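You operate a simulated robot arm through the tools that you are given. There is no shell and no other tool.

Carry out the task below with a simulated robot arm. There is one attempt and no reset: what you move stays moved.

Task
Tip the lentils from both tubs into the enamel bowl and nest the empty tubs.
Fine: spill nothing.

The check looks at the end state, three seconds after you hand in, the way a careful person would. Anything else that was tipped, shoved, dropped, spilled or broken makes it a failure.

Robot
A 7-joint arm with a two-finger parallel gripper, fixed in place. Base frame: the origin is at the foot of the arm, x ahead of it, y to its left, z up. Lengths are in mm, angles in rad, forces in N, time in s.
Its first joint turns from -2.897 to 2.897 rad. Payload 4.4 kg.
The TCP is the grasp point between the finger pads, 23 mm short of the fingertips. In the tool frame z runs along the fingers and y along their closing line. The gripper opens to 94 mm. The fingers are 38 mm wide and 10 mm thick; the gripper's body (54 by 96 mm) begins 39 mm behind the TCP.
Orientation is told as [roll, pitch, yaw] about the base's x, y, z axes, in that order, counted from this pose: with the fingers straight down and closing along the base's y, the tool's x points along the base's -x, its y along +y and its z along -z.

Tools
- The arm moves only by the tool play_rows. Its argument "targets" is a list of rows, each a list of 3 entries, a list of its own where there are three numbers: the shift along the tool's x, y, z in units of 20 mm (1.0 is 20 mm), then the turn, a rotation vector about the tool's x, y, z in units of 5 degrees (1.0 is 5 degrees), then the closure, from 0 (fully open) to 1 (shut). In form: [[[x, y, z], [rx, ry, rz], claw], ...]. A call has 1 to 20 rows; each row shifts and turns the commanded pose from where the row before left it, along the tool's axes as they then stand. A call with a number of a shift or a turn outside -1 to 1 is refused whole. Each row takes 0.2 s and may step no farther than 50 mm and 0.15 rad from the row before; otherwise, or with a gripper value out of range, the whole call is refused. A pose out of reach is approached as far as the arm can. The call stops where the force on the tool passes 40 N (or 10 N more than at its start, if that is more) or the arm is blocked; 0.2 s more then pass. Each finger travels about 72 mm/s and halts on what it meets, pressing with about 31 N; the grip force reading is that of the motor and also rises with nothing between the fingers. The clock runs only during rows and for 0.2 s after the last one: add rows that do not move to give the fingers time. The reply holds the time, the measured pose of the TCP, the force on the tool along the base axes, the opening and the grip force, in the units named above and with some noise, with the torque about the TCP (base axes, N m) and any sound that the robot's microphone picked up.
- Cameras (640 x 400 px; columns grow to the right, rows downward): "scene" is fixed at [219.4, 648, 1683.7]; the picture's right is [-0.69, -0.72, 0.00], its down [-0.36, 0.34, -0.87] and it looks along [0.63, -0.60, -0.50] (base axes); focal length 342 px, centre (320, 200). "wrist" rides on the gripper at [86, 16, -75] in the tool frame; the picture's right is [-0.18, 0.98, 0.00], its down [-0.58, -0.11, -0.81] and it looks along [-0.79, -0.15, 0.59] (tool axes); focal length 243 px, centre (320, 200). There is no depth. A picture from a camera that has moved, and an enlarged one, comes with that camera's place and axes in the base frame and with its lens.
- camera(camera): a new picture of that camera. No time passes.
- close_up(camera, box): a new picture of the part [left, top, right, bottom] of that camera's present view, enlarged. No time passes.
- job_done(): hands the job in; it is judged then, once.

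Places have to be worked out from the pictures, the camera data and where the tool is seen. Open the gripper and draw the arm clear of the work before you hand the job in, unless the task says otherwise.

The tools are called after "Request:" as a command line: name --argument value ..., lists and objects as JSON in quotes. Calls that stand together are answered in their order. play_rows: Moves the arm, as the interface text tells. Its arguments: {"type":"object","properties":{"targets":{"type":"array"}},"required":["targets"]} The other tools are called the same way: camera (camera) takes a picture; close_up (camera, box) takes an enlarged picture of a part of a camera's view; job_done () hands the job in.

At the start:

```text
time_s: 0.0
eef_pos: [617.9, -203.7, 1258.8]
orientation: [0.0, 0.001, -0.001]
force: [0.2, 0.4, 0.3]
torque: [0.01, 0.04, 0.0]
opening: 94.1
grasp_force: 0.0
```

scene: 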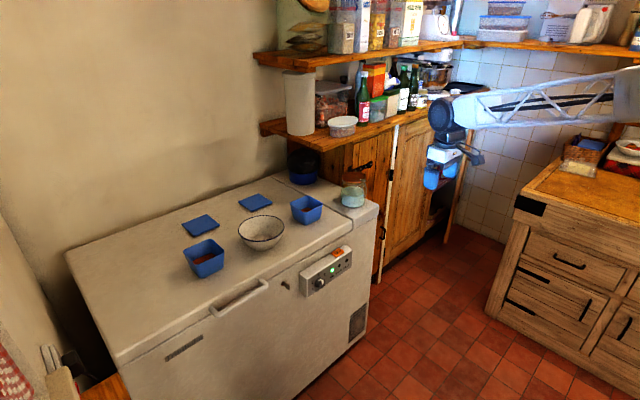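
wrist: 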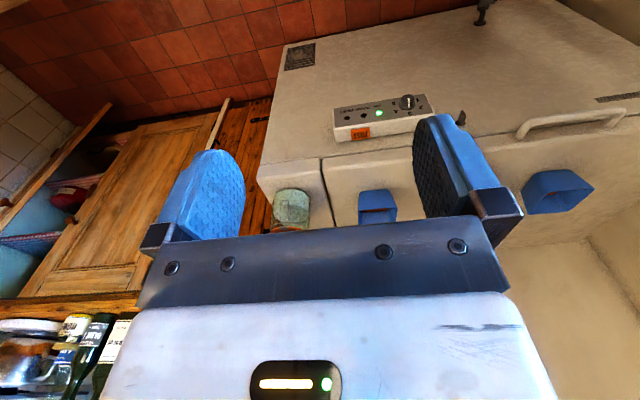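

I start by looking closely at the freezer top where the tubs, bowl and lids appear to sit.

Request:
close_up --camera "scene" --box '[160, 150, 400, 300]'

Request:
close_up --camera "wrist" --box '[240, 60, 640, 310]'

```text
2.67 times, centred on (280, 225) of scene
camera zoom: at [219.4, 648.0, 1683.7], right [-0.69, -0.72, 0.0], down [-0.36, 0.34, -0.87], along [0.63, -0.6, -0.5], focal length 913 px, centre (427, 133)
```

zoom: 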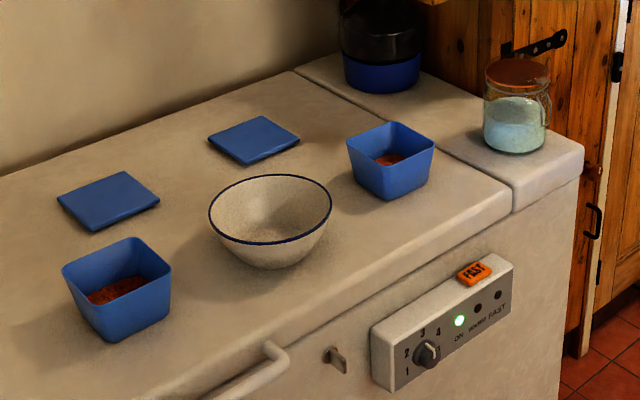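

```text
1.60 times, centred on (440, 185) of wrist
camera zoom: at [531.3, -187.4, 1332.4], right [0.18, 0.98, 0.0], down [0.58, -0.11, 0.81], along [0.79, -0.15, -0.59], focal length 388 px, centre (128, 224)
```

zoom: 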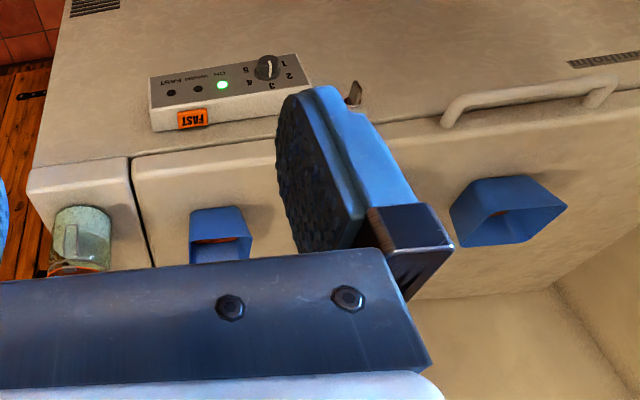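

The freezer top carries two tubs at roughly x≈1120 (y≈-150 and y≈310), with the bowl between them and lids behind. I move sideways at the present height, to look from a second viewpoint and triangulate.

Request:
play_rows --targets '[[[0, 1, 0], [0, 0, 0], 0], [[0, 1, 0], [0, 0, 0], 0], [[0, 1, 0], [0, 0, 0], 0], [[0, 1, 0], [0, 0, 0], 0], [[0, 1, 0], [0, 0, 0], 0], [[0, 1, 0], [0, 0, 0], 0], [[0, 1, 0], [0, 0, 0], 0], [[0, 1, 0], [0, 0, 0], 0], [[0, 1, 0], [0, 0, 0], 0], [[0, 1, 0], [0, 0, 0], 0], [[0, 1, 0], [0, 0, 0], 0], [[0, 1, 0], [0, 0, 0], 0], [[0, 1, 0], [0, 0, 0], 0], [[0, 1, 0], [0, 0, 0], 0], [[0, 0, 0], [0, 0, 0], 0]]'

Request:
camera --camera "wrist"

Request:
camera --camera "scene"

```text
time_s: 3.2
eef_pos: [617.9, 76.5, 1256.8]
orientation: [0.0, -0.001, -0.001]
force: [-0.4, 0.0, 0.0]
torque: [0.0, 0.03, 0.0]
opening: 93.9
grasp_force: 0.1
```

```text
taken
camera wrist: at [531.4, 92.7, 1332.4], right [0.18, 0.98, 0.0], down [0.58, -0.11, 0.81], along [0.79, -0.15, -0.59], focal length 243 px, centre (320, 200)
```

wrist: 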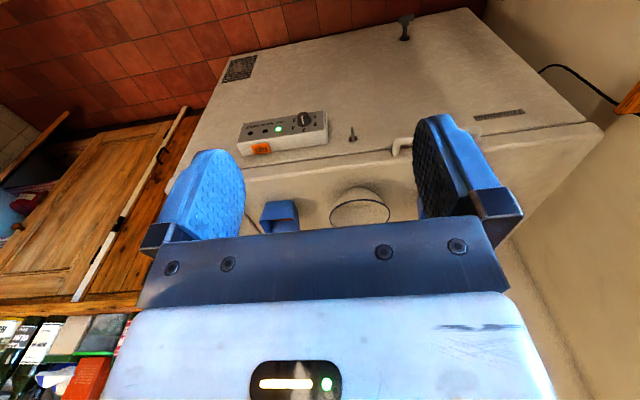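

```text
taken
```

scene: 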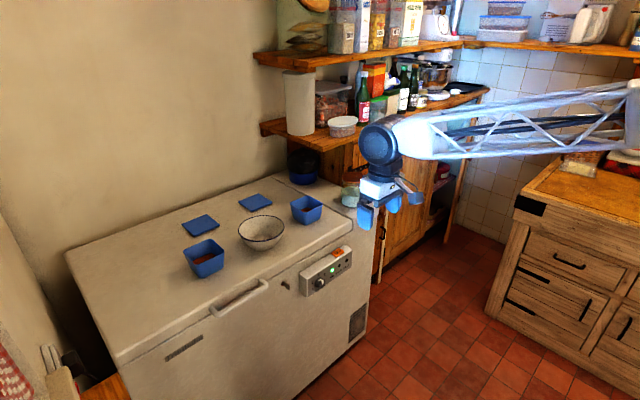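

The freezer front edge is about x≈1000, and everything stands near x≈1130. I move closer and lower, staying in front of the freezer, to get a better view of the left tub.

Request:
play_rows --targets '[[[-0.75, 0.9, 0.56], [0, 0, 0], 0], [[-0.75, 0.9, 0.56], [0, 0, 0], 0], [[-0.75, 0.9, 0.56], [0, 0, 0], 0], [[-0.75, 0.9, 0.56], [0, 0, 0], 0], [[-0.75, 0.9, 0.56], [0, 0, 0], 0], [[-0.75, 0.9, 0.56], [0, 0, 0], 0], [[-0.75, 0.9, 0.56], [0, 0, 0], 0], [[-0.75, 0.9, 0.56], [0, 0, 0], 0], [[-0.75, 0.9, 0.56], [0, 0, 0], 0], [[-0.75, 0.9, 0.56], [0, 0, 0], 0], [[-0.75, 0.9, 0.56], [0, 0, 0], 0], [[-0.75, 0.9, 0.56], [0, 0, 0], 0], [[-0.75, 0.9, 0.56], [0, 0, 0], 0], [[-0.75, 0.9, 0.56], [0, 0, 0], 0], [[-0.75, 0.9, 0.56], [0, 0, 0], 0], [[-0.75, 0.9, 0.56], [0, 0, 0], 0], [[0, 0, 0], [0, 0, 0], 0]]'

Request:
camera --camera "wrist"

Request:
camera --camera "scene"

```text
time_s: 6.8
eef_pos: [858.5, 363.6, 1077.7]
orientation: [-0.001, 0.002, 0.0]
force: [-0.6, 0.0, -0.7]
torque: [-0.03, 0.0, -0.03]
opening: 94.0
grasp_force: 0.0
```

```text
taken
camera wrist: at [771.4, 380.9, 1152.4], right [0.18, 0.98, 0.0], down [0.58, -0.11, 0.81], along [0.79, -0.15, -0.59], focal length 243 px, centre (320, 200)
```

wrist: 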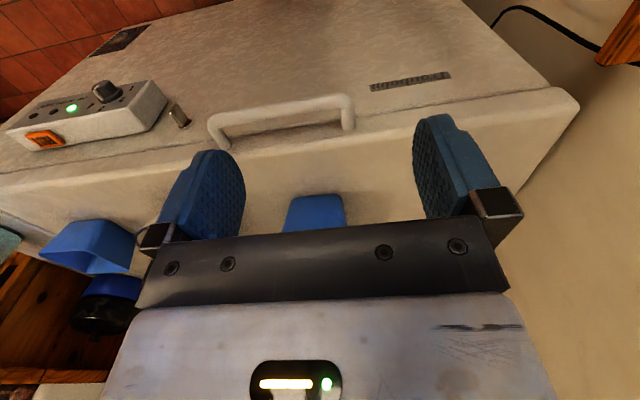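

```text
taken
```

scene: 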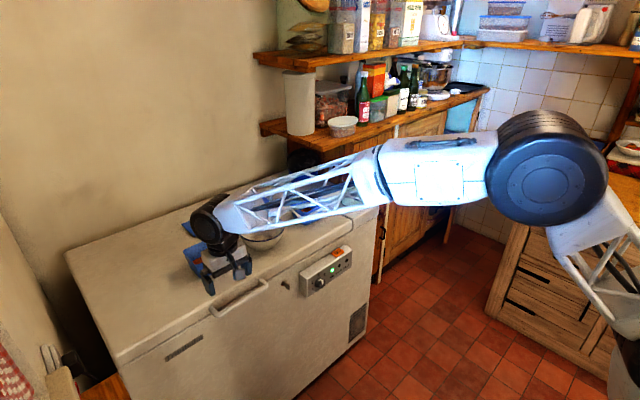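

The tub is half hidden behind the gripper; I raise the tool 140 mm for a steeper view.

Request:
play_rows --targets '[[[0, 0, -1], [0, 0, 0], 0], [[0, 0, -1], [0, 0, 0], 0], [[0, 0, -1], [0, 0, 0], 0], [[0, 0, -1], [0, 0, 0], 0], [[0, 0, -1], [0, 0, 0], 0], [[0, 0, -1], [0, 0, 0], 0], [[0, 0, -1], [0, 0, 0], 0], [[0, 0, 0], [0, 0, 0], 0]]'

Request:
camera --camera "wrist"

Request:
close_up --camera "wrist" --box '[230, 100, 430, 225]'

```text
time_s: 8.6
eef_pos: [857.3, 363.0, 1218.3]
orientation: [0.001, 0.001, -0.002]
force: [0.1, -0.1, 0.2]
torque: [0.0, 0.01, 0.02]
opening: 93.9
grasp_force: 0.1
```

```text
taken
camera wrist: at [771.4, 381.0, 1292.9], right [0.18, 0.98, 0.0], down [0.58, -0.11, 0.81], along [0.79, -0.15, -0.59], focal length 243 px, centre (320, 200)
```

wrist: 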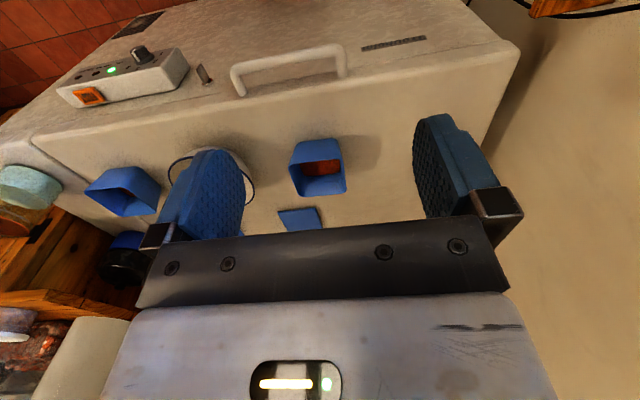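

```text
3.20 times, centred on (330, 162) of wrist
camera zoom: at [771.4, 381.0, 1292.9], right [0.18, 0.98, 0.0], down [0.58, -0.11, 0.81], along [0.79, -0.15, -0.59], focal length 776 px, centre (288, 320)
```

zoom: 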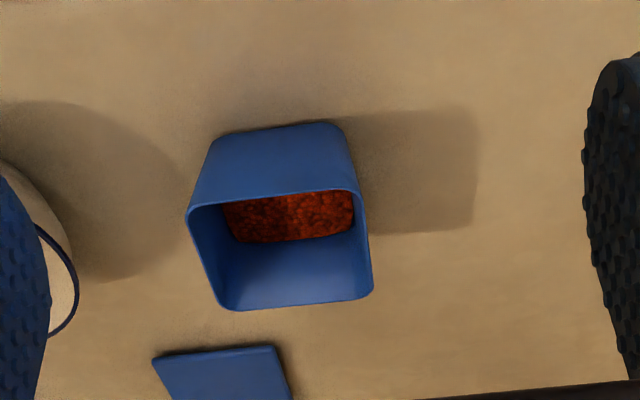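

Good view of the left tub, lentils about a third deep. I shift 160 mm in -y to obtain a translation-only stereo pair of the tub and the bowl.

Request:
play_rows --targets '[[[0, -1, 0], [0, 0, 0], 0], [[0, -1, 0], [0, 0, 0], 0], [[0, -1, 0], [0, 0, 0], 0], [[0, -1, 0], [0, 0, 0], 0], [[0, -1, 0], [0, 0, 0], 0], [[0, -1, 0], [0, 0, 0], 0], [[0, -1, 0], [0, 0, 0], 0], [[0, -1, 0], [0, 0, 0], 0], [[0, 0, 0], [0, 0, 0], 0]]'

Request:
camera --camera "wrist"

Request:
close_up --camera "wrist" --box '[230, 100, 430, 225]'

```text
time_s: 10.6
eef_pos: [857.1, 202.5, 1218.5]
orientation: [0.0, 0.002, 0.0]
force: [-0.2, 0.1, 0.4]
torque: [-0.02, -0.01, -0.01]
opening: 94.0
grasp_force: 0.1
```

```text
taken
camera wrist: at [771.2, 220.8, 1293.2], right [0.18, 0.98, 0.0], down [0.58, -0.11, 0.81], along [0.79, -0.15, -0.59], focal length 243 px, centre (320, 200)
```

wrist: 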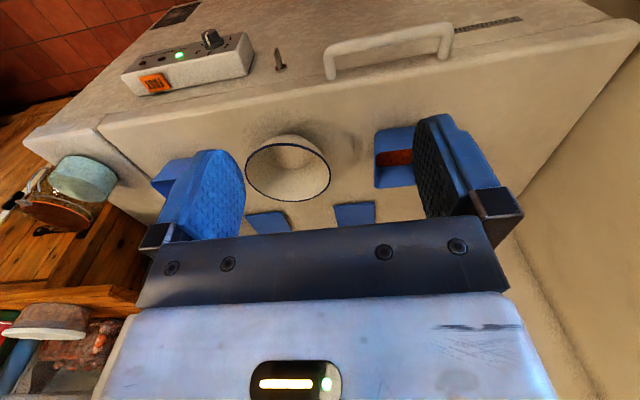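

```text
3.20 times, centred on (330, 162) of wrist
camera zoom: at [771.2, 220.8, 1293.2], right [0.18, 0.98, 0.0], down [0.58, -0.11, 0.81], along [0.79, -0.15, -0.59], focal length 776 px, centre (288, 320)
```

zoom: 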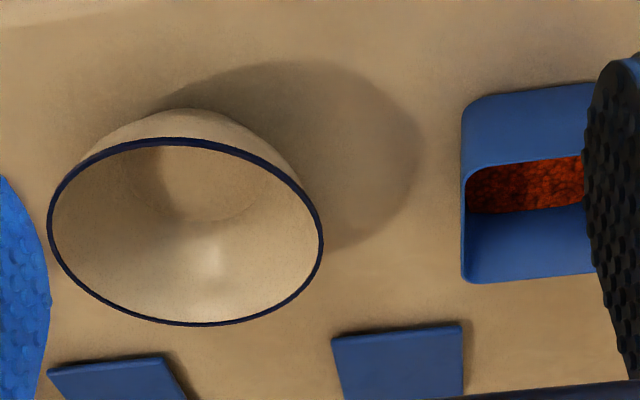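

Stereo puts the left tub's rim at about z≈972, a ~100 mm square centred near (1136, 313), with the freezer top near z≈899. That is beyond straight-down reach, so I test tilting the tool forward 45° in free air.

Request:
play_rows --targets '[[[0, 0, 0], [0, -1, 0], 0], [[0, 0, 0], [0, -1, 0], 0], [[0, 0, 0], [0, -1, 0], 0], [[0, 0, 0], [0, -1, 0], 0], [[0, 0, 0], [0, -1, 0], 0], [[0, 0, 0], [0, -1, 0], 0], [[0, 0, 0], [0, -1, 0], 0], [[0, 0, 0], [0, -1, 0], 0], [[0, 0, 0], [0, -1, 0], 0], [[0, 0, 0], [0, 0, 0], 0]]'

Request:
camera --camera "scene"

Request:
camera --camera "wrist"

```text
time_s: 12.8
eef_pos: [857.8, 203.3, 1218.4]
orientation: [0.0, -0.785, 0.002]
force: [-0.2, -0.9, 0.8]
torque: [0.04, 0.02, -0.02]
opening: 94.0
grasp_force: 0.1
```

```text
taken
```

scene: 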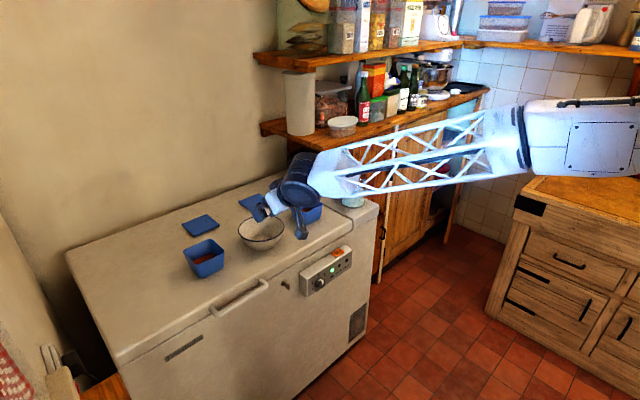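

```text
taken
camera wrist: at [743.9, 220.6, 1210.0], right [0.13, 0.98, 0.13], down [-0.16, -0.11, 0.98], along [0.98, -0.15, 0.14], focal length 243 px, centre (320, 200)
```

wrist: 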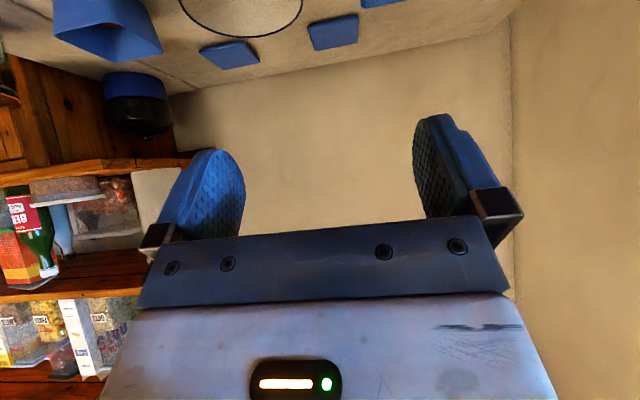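

The 45° tilt works fine. Next I test how far the wrist can roll about the tool axis in free air, since both the pour and a camera-on-top grip depend on it.

Request:
play_rows --targets '[[[0, 0, 0], [0, 0, 1], 0], [[0, 0, 0], [0, 0, 1], 0], [[0, 0, 0], [0, 0, 1], 0], [[0, 0, 0], [0, 0, 1], 0], [[0, 0, 0], [0, 0, 1], 0], [[0, 0, 0], [0, 0, 1], 0], [[0, 0, 0], [0, 0, 1], 0], [[0, 0, 0], [0, 0, 1], 0], [[0, 0, 0], [0, 0, 1], 0], [[0, 0, 0], [0, 0, 1], 0], [[0, 0, 0], [0, 0, 1], 0], [[0, 0, 0], [0, 0, 1], 0], [[0, 0, 0], [0, 0, 1], 0], [[0, 0, 0], [0, 0, 1], 0], [[0, 0, 0], [0, 0, 1], 0], [[0, 0, 0], [0, 0, 1], 0], [[0, 0, 0], [0, 0, 1], 0], [[0, 0, 0], [0, 0, 1], 0], [[0, 0, 0], [0, 0, 0], 0]]'

Request:
play_rows --targets '[[[0, 0, 0], [0, 0, 1], 0], [[0, 0, 0], [0, 0, 1], 0], [[0, 0, 0], [0, 0, 1], 0], [[0, 0, 0], [0, 0, 1], 0], [[0, 0, 0], [0, 0, 1], 0], [[0, 0, 0], [0, 0, 1], 0], [[0, 0, 0], [0, 0, 1], 0], [[0, 0, 0], [0, 0, 1], 0], [[0, 0, 0], [0, 0, 1], 0], [[0, 0, 0], [0, 0, 1], 0], [[0, 0, 0], [0, 0, 1], 0], [[0, 0, 0], [0, 0, 1], 0], [[0, 0, 0], [0, 0, 1], 0], [[0, 0, 0], [0, 0, 1], 0], [[0, 0, 0], [0, 0, 1], 0], [[0, 0, 0], [0, 0, 1], 0], [[0, 0, 0], [0, 0, 1], 0], [[0, 0, 0], [0, 0, 1], 0], [[0, 0, 0], [0, 0, 0], 0]]'

Request:
camera --camera "wrist"

Request:
camera --camera "scene"

```text
time_s: 16.8
eef_pos: [857.8, 203.0, 1218.6]
orientation: [0.786, 0.0, -1.571]
force: [-0.6, -0.2, 0.5]
torque: [0.04, 0.0, 0.03]
opening: 94.0
grasp_force: 0.0
```

```text
time_s: 20.8
eef_pos: [875.0, 126.3, 1226.0]
orientation: [0.189, 0.753, -2.764]
force: [0.6, 0.0, -0.4]
torque: [0.0, 0.0, 0.01]
opening: 93.9
grasp_force: 0.0
out of reach, approached as far as the arm can: row 13, 14, 15, 16, 17, 18
```

```text
taken
camera wrist: at [885.7, 129.0, 1341.7], right [0.12, -0.99, 0.01], down [-0.98, -0.11, 0.17], along [-0.16, -0.03, -0.99], focal length 243 px, centre (320, 200)
```

wrist: 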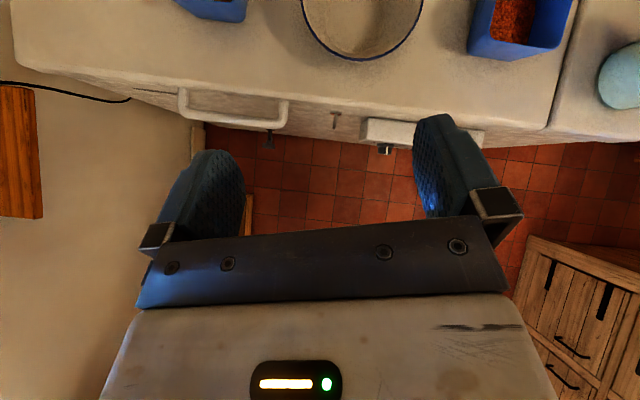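

```text
taken
```

scene: 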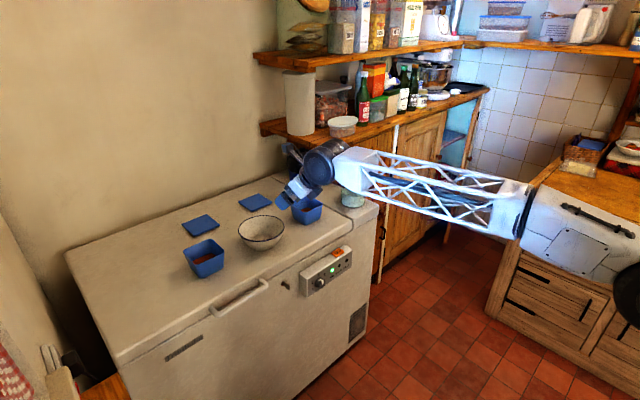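

The roll limit appears near +150°. I go back the way I came and then check the negative direction.

Request:
play_rows --targets '[[[0, 0, 0], [0, 0, -1], 0], [[0, 0, 0], [0, 0, -1], 0], [[0, 0, 0], [0, 0, -1], 0], [[0, 0, 0], [0, 0, -1], 0], [[0, 0, 0], [0, 0, -1], 0], [[0, 0, 0], [0, 0, -1], 0], [[0, 0, 0], [0, 0, -1], 0], [[0, 0, 0], [0, 0, -1], 0], [[0, 0, 0], [0, 0, -1], 0], [[0, 0, 0], [0, 0, -1], 0], [[0, 0, 0], [0, 0, -1], 0], [[0, 0, 0], [0, 0, -1], 0], [[0, 0, 0], [0, 0, -1], 0], [[0, 0, 0], [0, 0, -1], 0], [[0, 0, 0], [0, 0, -1], 0], [[0, 0, 0], [0, 0, -1], 0], [[0, 0, 0], [0, 0, -1], 0], [[0, 0, 0], [0, 0, -1], 0], [[0, 0, 0], [0, 0, 0], 0]]'

Request:
play_rows --targets '[[[0, 0, 0], [0, 0, -1], 0], [[0, 0, 0], [0, 0, -1], 0], [[0, 0, 0], [0, 0, -1], 0], [[0, 0, 0], [0, 0, -1], 0], [[0, 0, 0], [0, 0, -1], 0], [[0, 0, 0], [0, 0, -1], 0], [[0, 0, 0], [0, 0, -1], 0], [[0, 0, 0], [0, 0, -1], 0], [[0, 0, 0], [0, 0, -1], 0], [[0, 0, 0], [0, 0, -1], 0], [[0, 0, 0], [0, 0, -1], 0], [[0, 0, 0], [0, 0, -1], 0], [[0, 0, 0], [0, 0, -1], 0], [[0, 0, 0], [0, 0, -1], 0], [[0, 0, 0], [0, 0, -1], 0], [[0, 0, 0], [0, 0, -1], 0], [[0, 0, 0], [0, 0, 0], 0]]'

```text
time_s: 24.8
eef_pos: [875.2, 125.7, 1226.3]
orientation: [0.761, -0.138, -1.322]
force: [-0.8, 0.4, 0.2]
torque: [-0.01, 0.0, -0.02]
opening: 93.8
grasp_force: 0.0
```

```text
time_s: 28.4
eef_pos: [874.4, 125.1, 1227.7]
orientation: [-0.025, -0.769, 0.14]
force: [0.4, 0.4, 0.6]
torque: [-0.01, 0.01, 0.02]
opening: 93.7
grasp_force: 0.0
```

I'm back near the standard roll; now I test the negative roll direction.

Request:
play_rows --targets '[[[0, 0, 0], [0, 0, -1], 0], [[0, 0, 0], [0, 0, -1], 0], [[0, 0, 0], [0, 0, -1], 0], [[0, 0, 0], [0, 0, -1], 0], [[0, 0, 0], [0, 0, -1], 0], [[0, 0, 0], [0, 0, -1], 0], [[0, 0, 0], [0, 0, -1], 0], [[0, 0, 0], [0, 0, -1], 0], [[0, 0, 0], [0, 0, -1], 0], [[0, 0, 0], [0, 0, -1], 0], [[0, 0, 0], [0, 0, -1], 0], [[0, 0, 0], [0, 0, -1], 0], [[0, 0, 0], [0, 0, -1], 0], [[0, 0, 0], [0, 0, -1], 0], [[0, 0, 0], [0, 0, -1], 0], [[0, 0, 0], [0, 0, -1], 0], [[0, 0, 0], [0, 0, -1], 0], [[0, 0, 0], [0, 0, -1], 0], [[0, 0, 0], [0, 0, 0], 0]]'

Request:
play_rows --targets '[[[0, 0, 0], [0, 0, -1], 0], [[0, 0, 0], [0, 0, -1], 0], [[0, 0, 0], [0, 0, -1], 0], [[0, 0, 0], [0, 0, -1], 0], [[0, 0, 0], [0, 0, -1], 0], [[0, 0, 0], [0, 0, -1], 0], [[0, 0, 0], [0, 0, -1], 0], [[0, 0, 0], [0, 0, -1], 0], [[0, 0, 0], [0, 0, -1], 0], [[0, 0, 0], [0, 0, -1], 0], [[0, 0, 0], [0, 0, -1], 0], [[0, 0, 0], [0, 0, -1], 0], [[0, 0, 0], [0, 0, -1], 0], [[0, 0, 0], [0, 0, -1], 0], [[0, 0, 0], [0, 0, -1], 0], [[0, 0, 0], [0, 0, -1], 0], [[0, 0, 0], [0, 0, -1], 0], [[0, 0, 0], [0, 0, -1], 0], [[0, 0, 0], [0, 0, 0], 0]]'

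Request:
camera --camera "wrist"

Request:
camera --camera "scene"

```text
time_s: 32.4
eef_pos: [875.6, 125.9, 1227.3]
orientation: [-0.772, 0.019, 1.695]
force: [-0.5, -1.0, 0.2]
torque: [0.0, -0.04, 0.01]
opening: 93.9
grasp_force: 0.0
```

```text
time_s: 36.4
eef_pos: [877.1, 127.2, 1233.9]
orientation: [0.004, 0.771, -3.036]
force: [-0.4, -0.3, 0.1]
torque: [-0.01, -0.01, -0.02]
opening: 93.9
grasp_force: 0.1
out of reach, approached as far as the arm can: row 18
```

```text
taken
camera wrist: at [887.7, 112.5, 1346.7], right [-0.03, -0.99, -0.13], down [-0.99, 0.01, 0.17], along [-0.17, 0.13, -0.98], focal length 243 px, centre (320, 200)
```

wrist: 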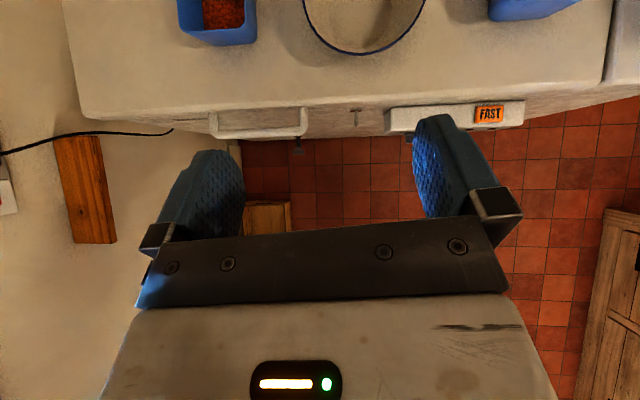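

```text
taken
```

scene: 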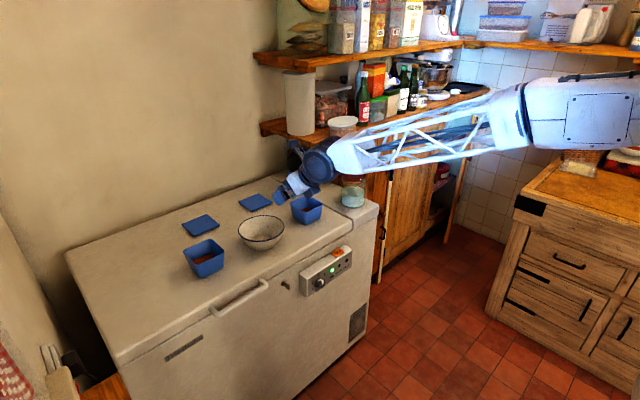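

The negative roll works: the tool is now flipped with the camera on top, looking nearly straight down, which suits guided gripping. I move forward 200 mm at this height to check the extended reach and look down on the items.

Request:
play_rows --targets '[[[0.72, 0, 0.7], [0, 0, 0], 0], [[0.72, 0, 0.7], [0, 0, 0], 0], [[0.72, 0, 0.7], [0, 0, 0], 0], [[0.72, 0, 0.7], [0, 0, 0], 0], [[0.72, 0, 0.7], [0, 0, 0], 0], [[0.72, 0, 0.7], [0, 0, 0], 0], [[0.72, 0, 0.7], [0, 0, 0], 0], [[0.72, 0, 0.7], [0, 0, 0], 0], [[0.72, 0, 0.7], [0, 0, 0], 0], [[0.72, 0, 0.7], [0, 0, 0], 0], [[0, 0, 0], [0, 0, 0], 0]]'

Request:
camera --camera "wrist"

Request:
camera --camera "scene"

```text
time_s: 38.8
eef_pos: [1060.1, 160.5, 1199.6]
orientation: [0.029, 0.772, -3.006]
force: [0.4, -0.1, -0.5]
torque: [0.01, -0.02, 0.0]
opening: 93.9
grasp_force: 0.0
out of reach, approached as far as the arm can: row 3, 5, 7, 8, 9, 10
```

```text
taken
camera wrist: at [1070.7, 149.6, 1313.4], right [-0.02, -0.99, -0.11], down [-0.99, 0.0, 0.17], along [-0.17, 0.11, -0.98], focal length 243 px, centre (320, 200)
```

wrist: 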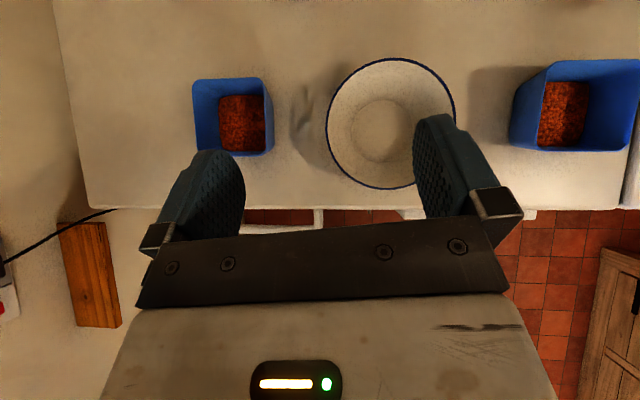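

```text
taken
```

scene: 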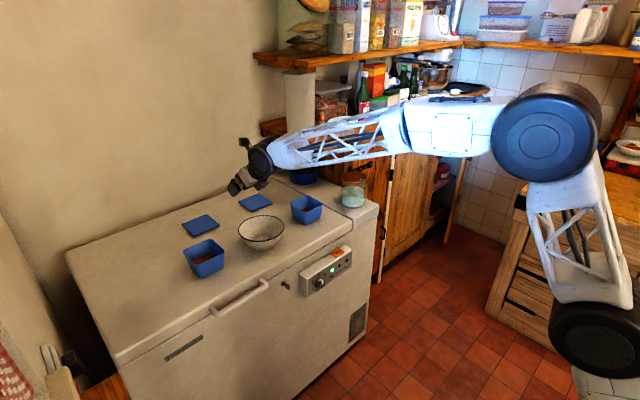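

A very useful top view of everything. I take enlarged pictures of each item.

Request:
close_up --camera "wrist" --box '[170, 50, 330, 150]'

Request:
close_up --camera "wrist" --box '[310, 50, 470, 150]'

Request:
close_up --camera "wrist" --box '[480, 50, 640, 150]'

```text
4.00 times, centred on (250, 100) of wrist
camera zoom: at [1070.7, 149.6, 1313.4], right [-0.02, -0.99, -0.11], down [-0.99, 0.0, 0.17], along [-0.17, 0.11, -0.98], focal length 970 px, centre (600, 600)
```

zoom: 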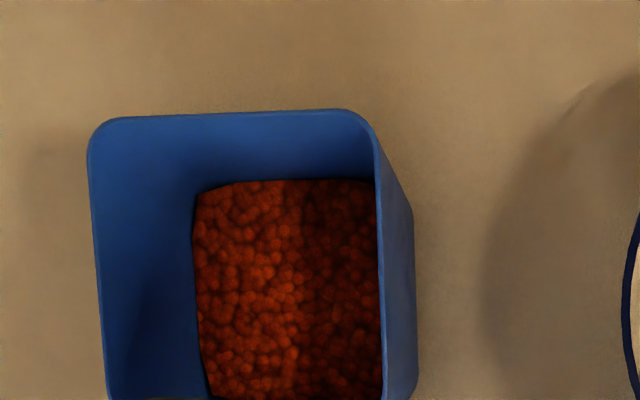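

```text
4.00 times, centred on (390, 100) of wrist
camera zoom: at [1070.7, 149.6, 1313.4], right [-0.02, -0.99, -0.11], down [-0.99, 0.0, 0.17], along [-0.17, 0.11, -0.98], focal length 970 px, centre (40, 600)
```

zoom: 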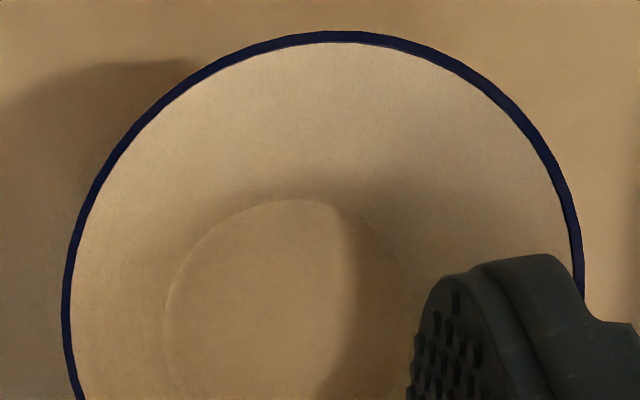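

```text
4.00 times, centred on (560, 100) of wrist
camera zoom: at [1070.7, 149.6, 1313.4], right [-0.02, -0.99, -0.11], down [-0.99, 0.0, 0.17], along [-0.17, 0.11, -0.98], focal length 970 px, centre (-640, 600)
```

zoom: 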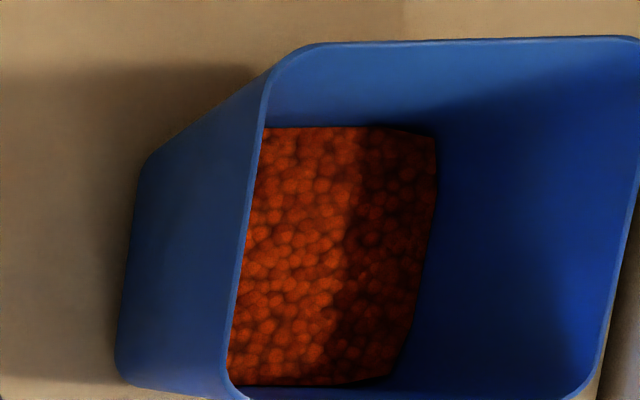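

All three items are visible: tub B about (1132, 313), bowl centre about (1116, 91) with r≈88 and rim z≈960, tub A about (1128, -138), both tubs ~102 mm square with rims near z≈972. The flipped roll sits at its joint limit, so I turn the wrist back to the standard roll and will test the reach there.

Request:
play_rows --targets '[[[0, 0, 0], [0, 0, 1], 0], [[0, 0, 0], [0, 0, 1], 0], [[0, 0, 0], [0, 0, 1], 0], [[0, 0, 0], [0, 0, 1], 0], [[0, 0, 0], [0, 0, 1], 0], [[0, 0, 0], [0, 0, 1], 0], [[0, 0, 0], [0, 0, 1], 0], [[0, 0, 0], [0, 0, 1], 0], [[0, 0, 0], [0, 0, 1], 0], [[0, 0, 0], [0, 0, 1], 0], [[0, 0, 0], [0, 0, 1], 0], [[0, 0, 0], [0, 0, 1], 0], [[0, 0, 0], [0, 0, 1], 0], [[0, 0, 0], [0, 0, 1], 0], [[0, 0, 0], [0, 0, 1], 0], [[0, 0, 0], [0, 0, 1], 0], [[0, 0, 0], [0, 0, 1], 0], [[0, 0, 0], [0, 0, 1], 0], [[0, 0, 0], [0, 0, 0], 0]]'

Request:
play_rows --targets '[[[0, 0, 0], [0, 0, 1], 0], [[0, 0, 0], [0, 0, 1], 0], [[0, 0, 0], [0, 0, 1], 0], [[0, 0, 0], [0, 0, 1], 0], [[0, 0, 0], [0, 0, 1], 0], [[0, 0, 0], [0, 0, 1], 0], [[0, 0, 0], [0, 0, 1], 0], [[0, 0, 0], [0, 0, 1], 0], [[0, 0, 0], [0, 0, 1], 0], [[0, 0, 0], [0, 0, 1], 0], [[0, 0, 0], [0, 0, 1], 0], [[0, 0, 0], [0, 0, 1], 0], [[0, 0, 0], [0, 0, 1], 0], [[0, 0, 0], [0, 0, 1], 0], [[0, 0, 0], [0, 0, 1], 0], [[0, 0, 0], [0, 0, 1], 0], [[0, 0, 0], [0, 0, 1], 0], [[0, 0, 0], [0, 0, 1], 0], [[0, 0, 0], [0, 0, 0], 0]]'

Request:
camera --camera "scene"

```text
time_s: 42.8
eef_pos: [1058.0, 162.3, 1197.9]
orientation: [-0.771, 0.016, 1.693]
force: [-0.5, 1.2, 0.0]
torque: [-0.01, 0.01, 0.0]
opening: 94.2
grasp_force: 0.0
```

```text
time_s: 46.8
eef_pos: [1060.2, 160.9, 1198.9]
orientation: [-0.021, -0.771, 0.138]
force: [-1.3, 0.0, -0.4]
torque: [0.0, 0.03, -0.01]
opening: 94.0
grasp_force: 0.0
```

```text
taken
```

scene: 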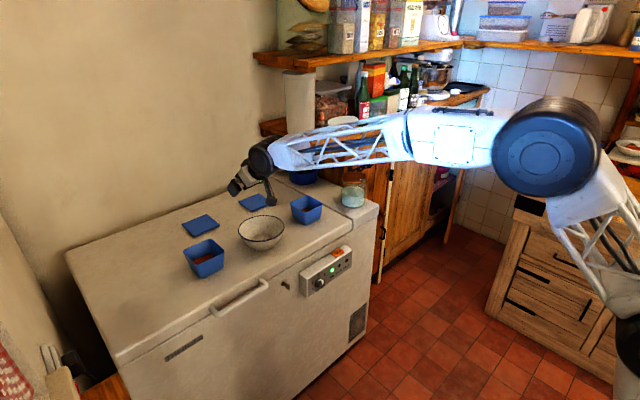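

Standard roll restored at 44° tilt. I push outward horizontally at this height to find where the reach really ends.

Request:
play_rows --targets '[[[-0.717, 0, 0.697], [0, 0, 0], 0], [[-0.717, 0, 0.697], [0, 0, 0], 0], [[-0.717, 0, 0.697], [0, 0, 0], 0], [[-0.717, 0, 0.697], [0, 0, 0], 0], [[-0.717, 0, 0.697], [0, 0, 0], 0], [[0, 0, 0], [0, 0, 0], 0]]'

```text
time_s: 48.2
eef_pos: [1157.5, 171.9, 1199.0]
orientation: [-0.024, -0.773, 0.14]
force: [0.1, -0.2, 0.9]
torque: [0.0, -0.01, -0.01]
opening: 94.3
grasp_force: 0.1
```

Reach is fine here (radius 1170). I move over the gap between bowl and left tub and go down to z≈1065 to test low reach, still well above the rims.

Request:
play_rows --targets '[[[0.65, 0.36, 0.667], [0, 0, 0], 0], [[0.65, 0.36, 0.667], [0, 0, 0], 0], [[0.65, 0.36, 0.667], [0, 0, 0], 0], [[0.65, 0.36, 0.667], [0, 0, 0], 0], [[0.65, 0.36, 0.667], [0, 0, 0], 0], [[0.65, 0.36, 0.667], [0, 0, 0], 0], [[0.65, 0.36, 0.667], [0, 0, 0], 0], [[0, 0, 0], [0, 0, 0], 0]]'

Request:
camera --camera "scene"

```text
time_s: 50.0
eef_pos: [1152.7, 221.0, 1067.7]
orientation: [-0.025, -0.771, 0.14]
force: [-0.3, 0.1, 0.7]
torque: [0.02, 0.01, 0.02]
opening: 94.1
grasp_force: 0.1
```

```text
taken
```

scene: 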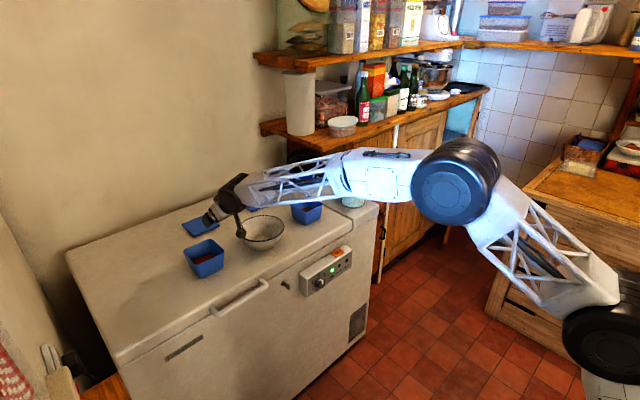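

Low reach is fine too (radius 1174 at z≈1068). Before touching anything I rehearse the pour orientation in free air: raise to about z=1160 over the bowl's side, square the yaw to 0 and tilt to 55°.

Request:
play_rows --targets '[[[-0.55, -1, -0.57], [0, 0, 0], 0.5], [[-0.55, -1, -0.57], [0, 0, 0], 0.5], [[-0.55, -1, -0.57], [0, 0, 0], 0.5], [[-0.55, -1, -0.57], [0, 0, 0], 0.5], [[-0.55, -1, -0.57], [0, 0, 0], 0.5], [[-0.55, -1, -0.57], [0, 0, 0], 0.5], [[0, 0, 0], [0.31, -0.72, 0.45], 0.5], [[0, 0, 0], [0.31, -0.72, 0.45], 0.5], [[0, 0, 0], [0.31, -0.72, 0.45], 0.5], [[0, 0, 0], [0, 0, 0], 0.5]]'

```text
time_s: 52.2
eef_pos: [1166.4, 103.7, 1164.8]
orientation: [0.035, -0.96, -0.044]
force: [0.9, 0.2, 0.1]
torque: [0.05, -0.01, 0.02]
opening: 47.1
grasp_force: 0.0
```

Orientation is close enough for a rehearsal. I roll 100° about the base x axis in air and see how the arm copes.

Request:
play_rows --targets '[[[0, 0, 0], [-0.574, 0, 0.819], 0.5], [[0, 0, 0], [-0.574, 0, 0.819], 0.5], [[0, 0, 0], [-0.574, 0, 0.819], 0.5], [[0, 0, 0], [-0.574, 0, 0.819], 0.5], [[0, 0, 0], [-0.574, 0, 0.819], 0.5], [[0, 0, 0], [-0.574, 0, 0.819], 0.5], [[0, 0, 0], [-0.574, 0, 0.819], 0.5], [[0, 0, 0], [-0.574, 0, 0.819], 0.5], [[0, 0, 0], [-0.574, 0, 0.819], 0.5], [[0, 0, 0], [-0.574, 0, 0.819], 0.5], [[0, 0, 0], [-0.574, 0, 0.819], 0.5], [[0, 0, 0], [-0.574, 0, 0.819], 0.5], [[0, 0, 0], [-0.574, 0, 0.819], 0.5], [[0, 0, 0], [-0.574, 0, 0.819], 0.5], [[0, 0, 0], [-0.574, 0, 0.819], 0.5], [[0, 0, 0], [-0.574, 0, 0.819], 0.5], [[0, 0, 0], [-0.574, 0, 0.819], 0.5], [[0, 0, 0], [-0.574, 0, 0.819], 0.5], [[0, 0, 0], [-0.574, 0, 0.819], 0.5], [[0, 0, 0], [-0.574, 0, 0.819], 0.5]]'

Request:
camera --camera "scene"

```text
time_s: 56.4
eef_pos: [1165.2, 103.7, 1164.5]
orientation: [1.686, 0.159, -0.964]
force: [0.4, 0.9, 0.3]
torque: [0.01, 0.06, 0.0]
opening: 46.9
grasp_force: 0.0
```

```text
taken
```

scene: 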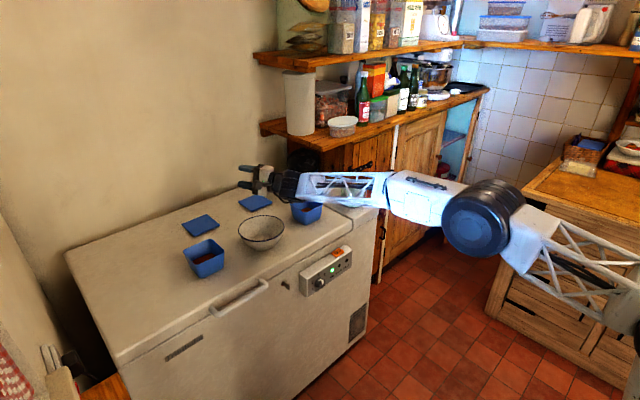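

100° works without complaint. I continue to 130°.

Request:
play_rows --targets '[[[0, 0, 0], [-0.574, 0, 0.819], 0.5], [[0, 0, 0], [-0.574, 0, 0.819], 0.5], [[0, 0, 0], [-0.574, 0, 0.819], 0.5], [[0, 0, 0], [-0.574, 0, 0.819], 0.5], [[0, 0, 0], [-0.574, 0, 0.819], 0.5], [[0, 0, 0], [-0.574, 0, 0.819], 0.5], [[0, 0, 0], [0, 0, 0], 0.5]]'

Request:
camera --camera "scene"

```text
time_s: 58.0
eef_pos: [1165.2, 103.7, 1165.1]
orientation: [2.038, 0.566, -0.836]
force: [0.0, -0.4, 0.5]
torque: [-0.01, 0.0, 0.05]
opening: 46.8
grasp_force: 0.1
```

```text
taken
```

scene: 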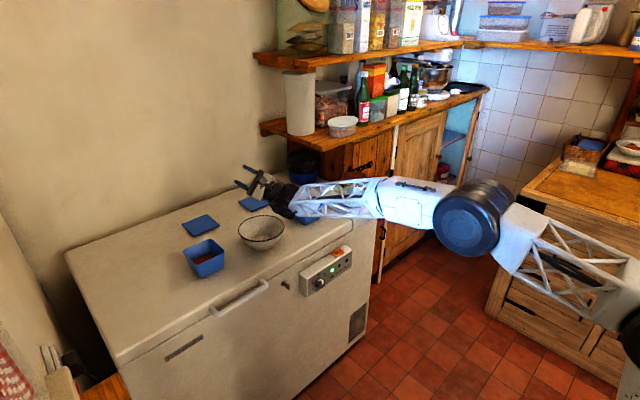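

130° roll also works. I rehearse it at the actual low pouring position over the bowl (about 1116, 40, 1065), empty-handed.

Request:
play_rows --targets '[[[-0.547, -0.262, -0.88], [0, 0, 0], 0.5], [[-0.547, -0.262, -0.88], [0, 0, 0], 0.5], [[-0.547, -0.262, -0.88], [0, 0, 0], 0.5], [[-0.547, -0.262, -0.88], [0, 0, 0], 0.5], [[-0.547, -0.262, -0.88], [0, 0, 0], 0.5], [[-0.547, -0.262, -0.88], [0, 0, 0], 0.5], [[0, 0, 0], [0, 0, 0], 0.5]]'

Request:
camera --camera "scene"

Request:
close_up --camera "scene" --box '[180, 140, 420, 290]'

```text
time_s: 59.6
eef_pos: [1115.7, 37.9, 1067.3]
orientation: [2.034, 0.567, -0.835]
force: [0.7, 0.3, -0.2]
torque: [0.01, 0.0, 0.01]
opening: 46.9
grasp_force: 0.0
```

```text
taken
```

scene: 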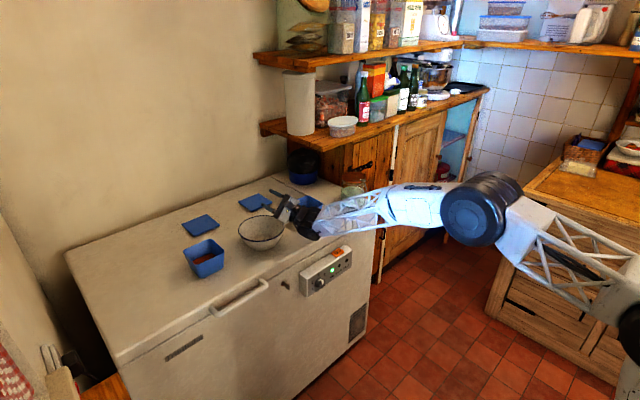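

```text
2.67 times, centred on (300, 215) of scene
camera zoom: at [219.4, 648.0, 1683.7], right [-0.69, -0.72, 0.0], down [-0.36, 0.34, -0.87], along [0.63, -0.6, -0.5], focal length 913 px, centre (373, 160)
```

zoom: 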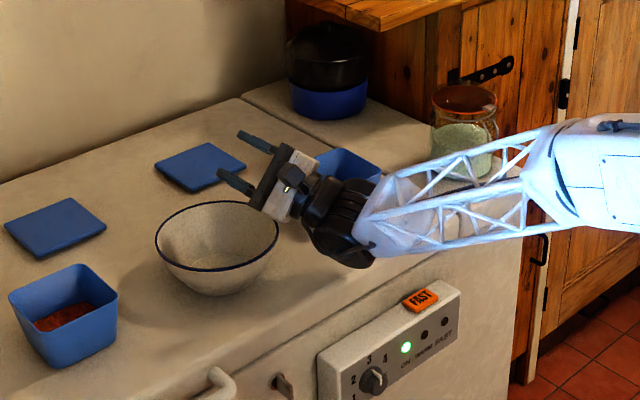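

The low pouring pose works with no contact. I retreat along the same path and unroll, ending with a slight roll of about -7° to match the tub wall's draft for gripping a +y wall.

Request:
play_rows --targets '[[[0.547, 0.262, 0.88], [0, 0, 0], 0.5], [[0.547, 0.262, 0.88], [0, 0, 0], 0.5], [[0.547, 0.262, 0.88], [0, 0, 0], 0.5], [[0.547, 0.262, 0.88], [0, 0, 0], 0.5], [[0.547, 0.262, 0.88], [0, 0, 0], 0.5], [[0.547, 0.262, 0.88], [0, 0, 0], 0.5], [[0, 0, 0], [0.57, 0, -0.813], 0.5], [[0, 0, 0], [0.57, 0, -0.813], 0.5], [[0, 0, 0], [0.57, 0, -0.813], 0.5], [[0, 0, 0], [0.57, 0, -0.813], 0.5], [[0, 0, 0], [0.57, 0, -0.813], 0.5], [[0, 0, 0], [0.57, 0, -0.813], 0.5], [[0, 0, 0], [0.57, 0, -0.813], 0.5], [[0, 0, 0], [0.57, 0, -0.813], 0.5], [[0, 0, 0], [0.57, 0, -0.813], 0.5], [[0, 0, 0], [0.57, 0, -0.813], 0.5], [[0, 0, 0], [0.57, 0, -0.813], 0.5], [[0, 0, 0], [0.57, 0, -0.813], 0.5], [[0, 0, 0], [0.57, 0, -0.813], 0.5], [[0, 0, 0], [0.57, 0, -0.813], 0.5]]'

Request:
play_rows --targets '[[[0, 0, 0], [0.57, 0, -0.813], 0.5], [[0, 0, 0], [0.57, 0, -0.813], 0.5], [[0, 0, 0], [0.57, 0, -0.813], 0.5], [[0, 0, 0], [0.57, 0, -0.813], 0.5], [[0, 0, 0], [0.57, 0, -0.813], 0.5], [[0, 0, 0], [0.57, 0, -0.813], 0.5], [[0, 0, 0], [0.57, 0, -0.813], 0.5], [[0, 0, 0], [0.57, 0, -0.813], 0.5], [[0, 0, 0], [0.57, 0, -0.813], 0.5], [[0, 0, 0], [0.57, 0, -0.813], 0.5], [[0, 0, 0], [0.57, 0, -0.813], 0.5], [[0, 0, 0], [0.57, 0, -0.813], 0.5], [[0, 0, 0], [0.57, 0, -0.813], 0.5], [[0, 0, 0], [0.57, 0, -0.813], 0.5], [[0, 0, 0], [0, 0, 0], 0.5]]'

Request:
camera --camera "scene"

```text
time_s: 63.8
eef_pos: [1165.1, 103.3, 1165.6]
orientation: [1.268, -0.4, -0.915]
force: [-1.0, 0.2, -0.5]
torque: [0.03, 0.01, 0.02]
opening: 46.9
grasp_force: 0.1
```

```text
time_s: 67.0
eef_pos: [1165.3, 102.6, 1164.3]
orientation: [-0.237, -0.946, 0.176]
force: [0.5, -0.8, 0.0]
torque: [0.04, 0.0, 0.02]
opening: 46.9
grasp_force: 0.0
```

```text
taken
```

scene: 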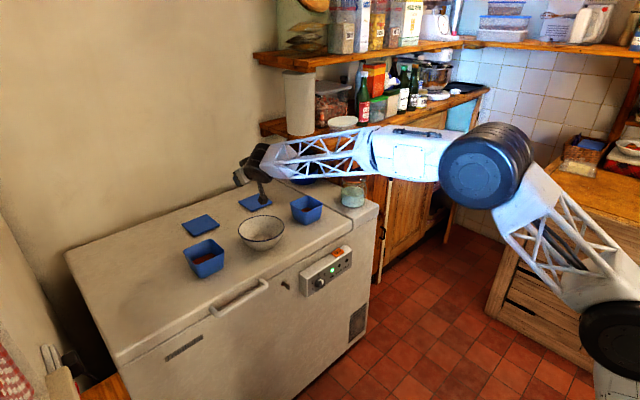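

The orientation now suits the +y walls of both tubs (draft-aligned, 55° tilt). I move above tub A's +y wall, at about (1130, -88, 1080), gripper half open.

Request:
play_rows --targets '[[[0.54, -0.891, 0.185], [0, 0, 0], 0.5], [[0.54, -0.891, 0.185], [0, 0, 0], 0.5], [[0.54, -0.891, 0.185], [0, 0, 0], 0.5], [[0.54, -0.891, 0.185], [0, 0, 0], 0.5], [[0.54, -0.891, 0.185], [0, 0, 0], 0.5], [[0.54, -0.891, 0.185], [0, 0, 0], 0.5], [[0.54, -0.891, 0.185], [0, 0, 0], 0.5], [[0.54, -0.891, 0.185], [0, 0, 0], 0.5], [[0.54, -0.891, 0.185], [0, 0, 0], 0.5], [[0.54, -0.891, 0.185], [0, 0, 0], 0.5], [[0, 0, 0], [0, 0, 0], 0.5]]'

Request:
close_up --camera "scene" --box '[220, 130, 380, 230]'

Request:
camera --camera "wrist"

```text
time_s: 69.4
eef_pos: [1131.2, -88.4, 1079.8]
orientation: [-0.235, -0.947, 0.177]
force: [-0.4, 0.1, -0.9]
torque: [-0.01, 0.02, 0.0]
opening: 46.8
grasp_force: 0.0
```

```text
4.00 times, centred on (300, 180) of scene
camera zoom: at [219.4, 648.0, 1683.7], right [-0.69, -0.72, 0.0], down [-0.36, 0.34, -0.87], along [0.63, -0.6, -0.5], focal length 1369 px, centre (400, 280)
```

zoom: 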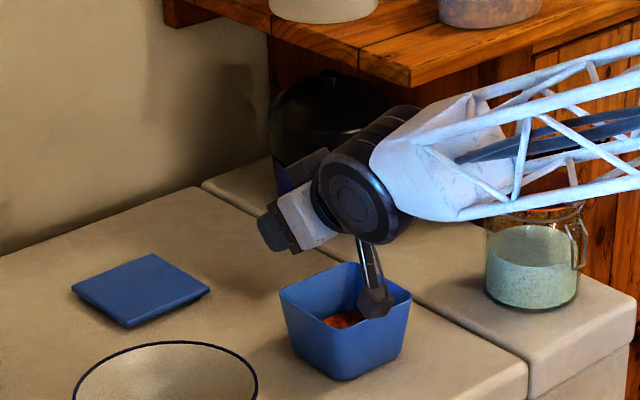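

```text
taken
camera wrist: at [1020.5, -72.6, 1050.1], right [0.12, 0.99, 0.02], down [-0.33, 0.02, 0.94], along [0.94, -0.12, 0.33], focal length 243 px, centre (320, 200)
```

wrist: 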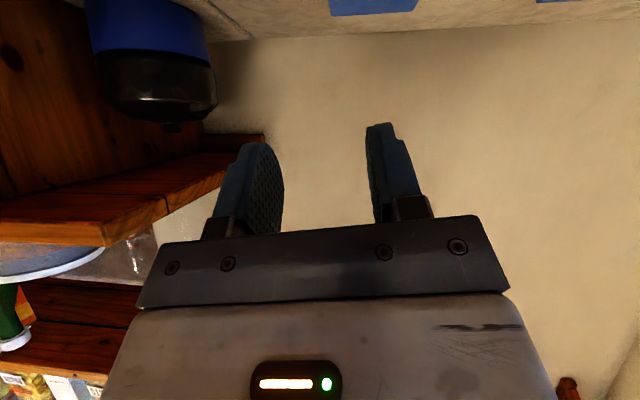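

The tool hangs above tub A's wall as planned. I take a tighter view to compare the finger position with the tub in the same picture.

Request:
close_up --camera "scene" --box '[270, 170, 334, 210]'

Request:
close_up --camera "scene" --box '[278, 185, 342, 225]'

```text
10.00 times, centred on (302, 190) of scene
camera zoom: at [219.4, 648.0, 1683.7], right [-0.69, -0.72, 0.0], down [-0.36, 0.34, -0.87], along [0.63, -0.6, -0.5], focal length 3423 px, centre (500, 300)
```

zoom: 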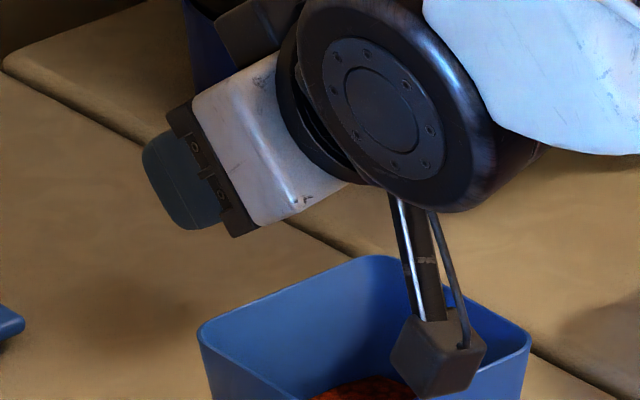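

```text
10.00 times, centred on (310, 205) of scene
camera zoom: at [219.4, 648.0, 1683.7], right [-0.69, -0.72, 0.0], down [-0.36, 0.34, -0.87], along [0.63, -0.6, -0.5], focal length 3423 px, centre (420, 150)
```

zoom: 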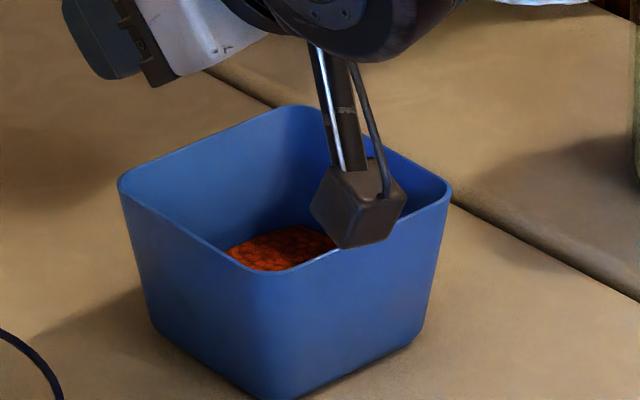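

After a common image offset, finger and tub agree with my coordinates within ~4 mm. I descend 70 mm and check again.

Request:
play_rows --targets '[[[0.572, 0.096, 0.392], [0, 0, 0], 0.5], [[0.572, 0.096, 0.392], [0, 0, 0], 0.5], [[0.572, 0.096, 0.392], [0, 0, 0], 0.5], [[0.572, 0.096, 0.392], [0, 0, 0], 0.5], [[0.572, 0.096, 0.392], [0, 0, 0], 0.5], [[0, 0, 0], [0, 0, 0], 0.5]]'

Request:
close_up --camera "scene" --box '[262, 170, 342, 220]'

```text
time_s: 70.8
eef_pos: [1131.1, -87.2, 1012.5]
orientation: [-0.235, -0.947, 0.178]
force: [0.0, 0.3, -0.2]
torque: [0.02, 0.02, -0.01]
opening: 47.2
grasp_force: 0.0
```

```text
8.00 times, centred on (302, 195) of scene
camera zoom: at [219.4, 648.0, 1683.7], right [-0.69, -0.72, 0.0], down [-0.36, 0.34, -0.87], along [0.63, -0.6, -0.5], focal length 2739 px, centre (464, 240)
```

zoom: 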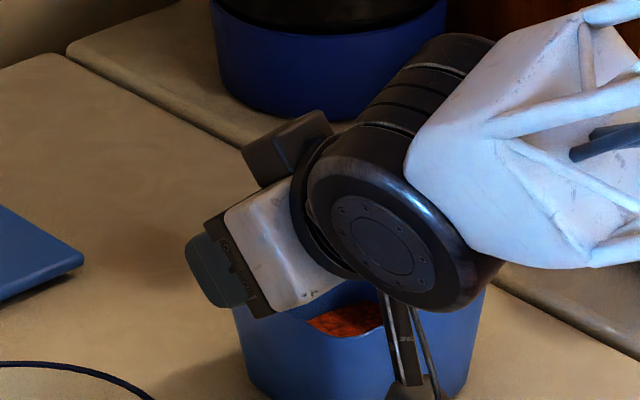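

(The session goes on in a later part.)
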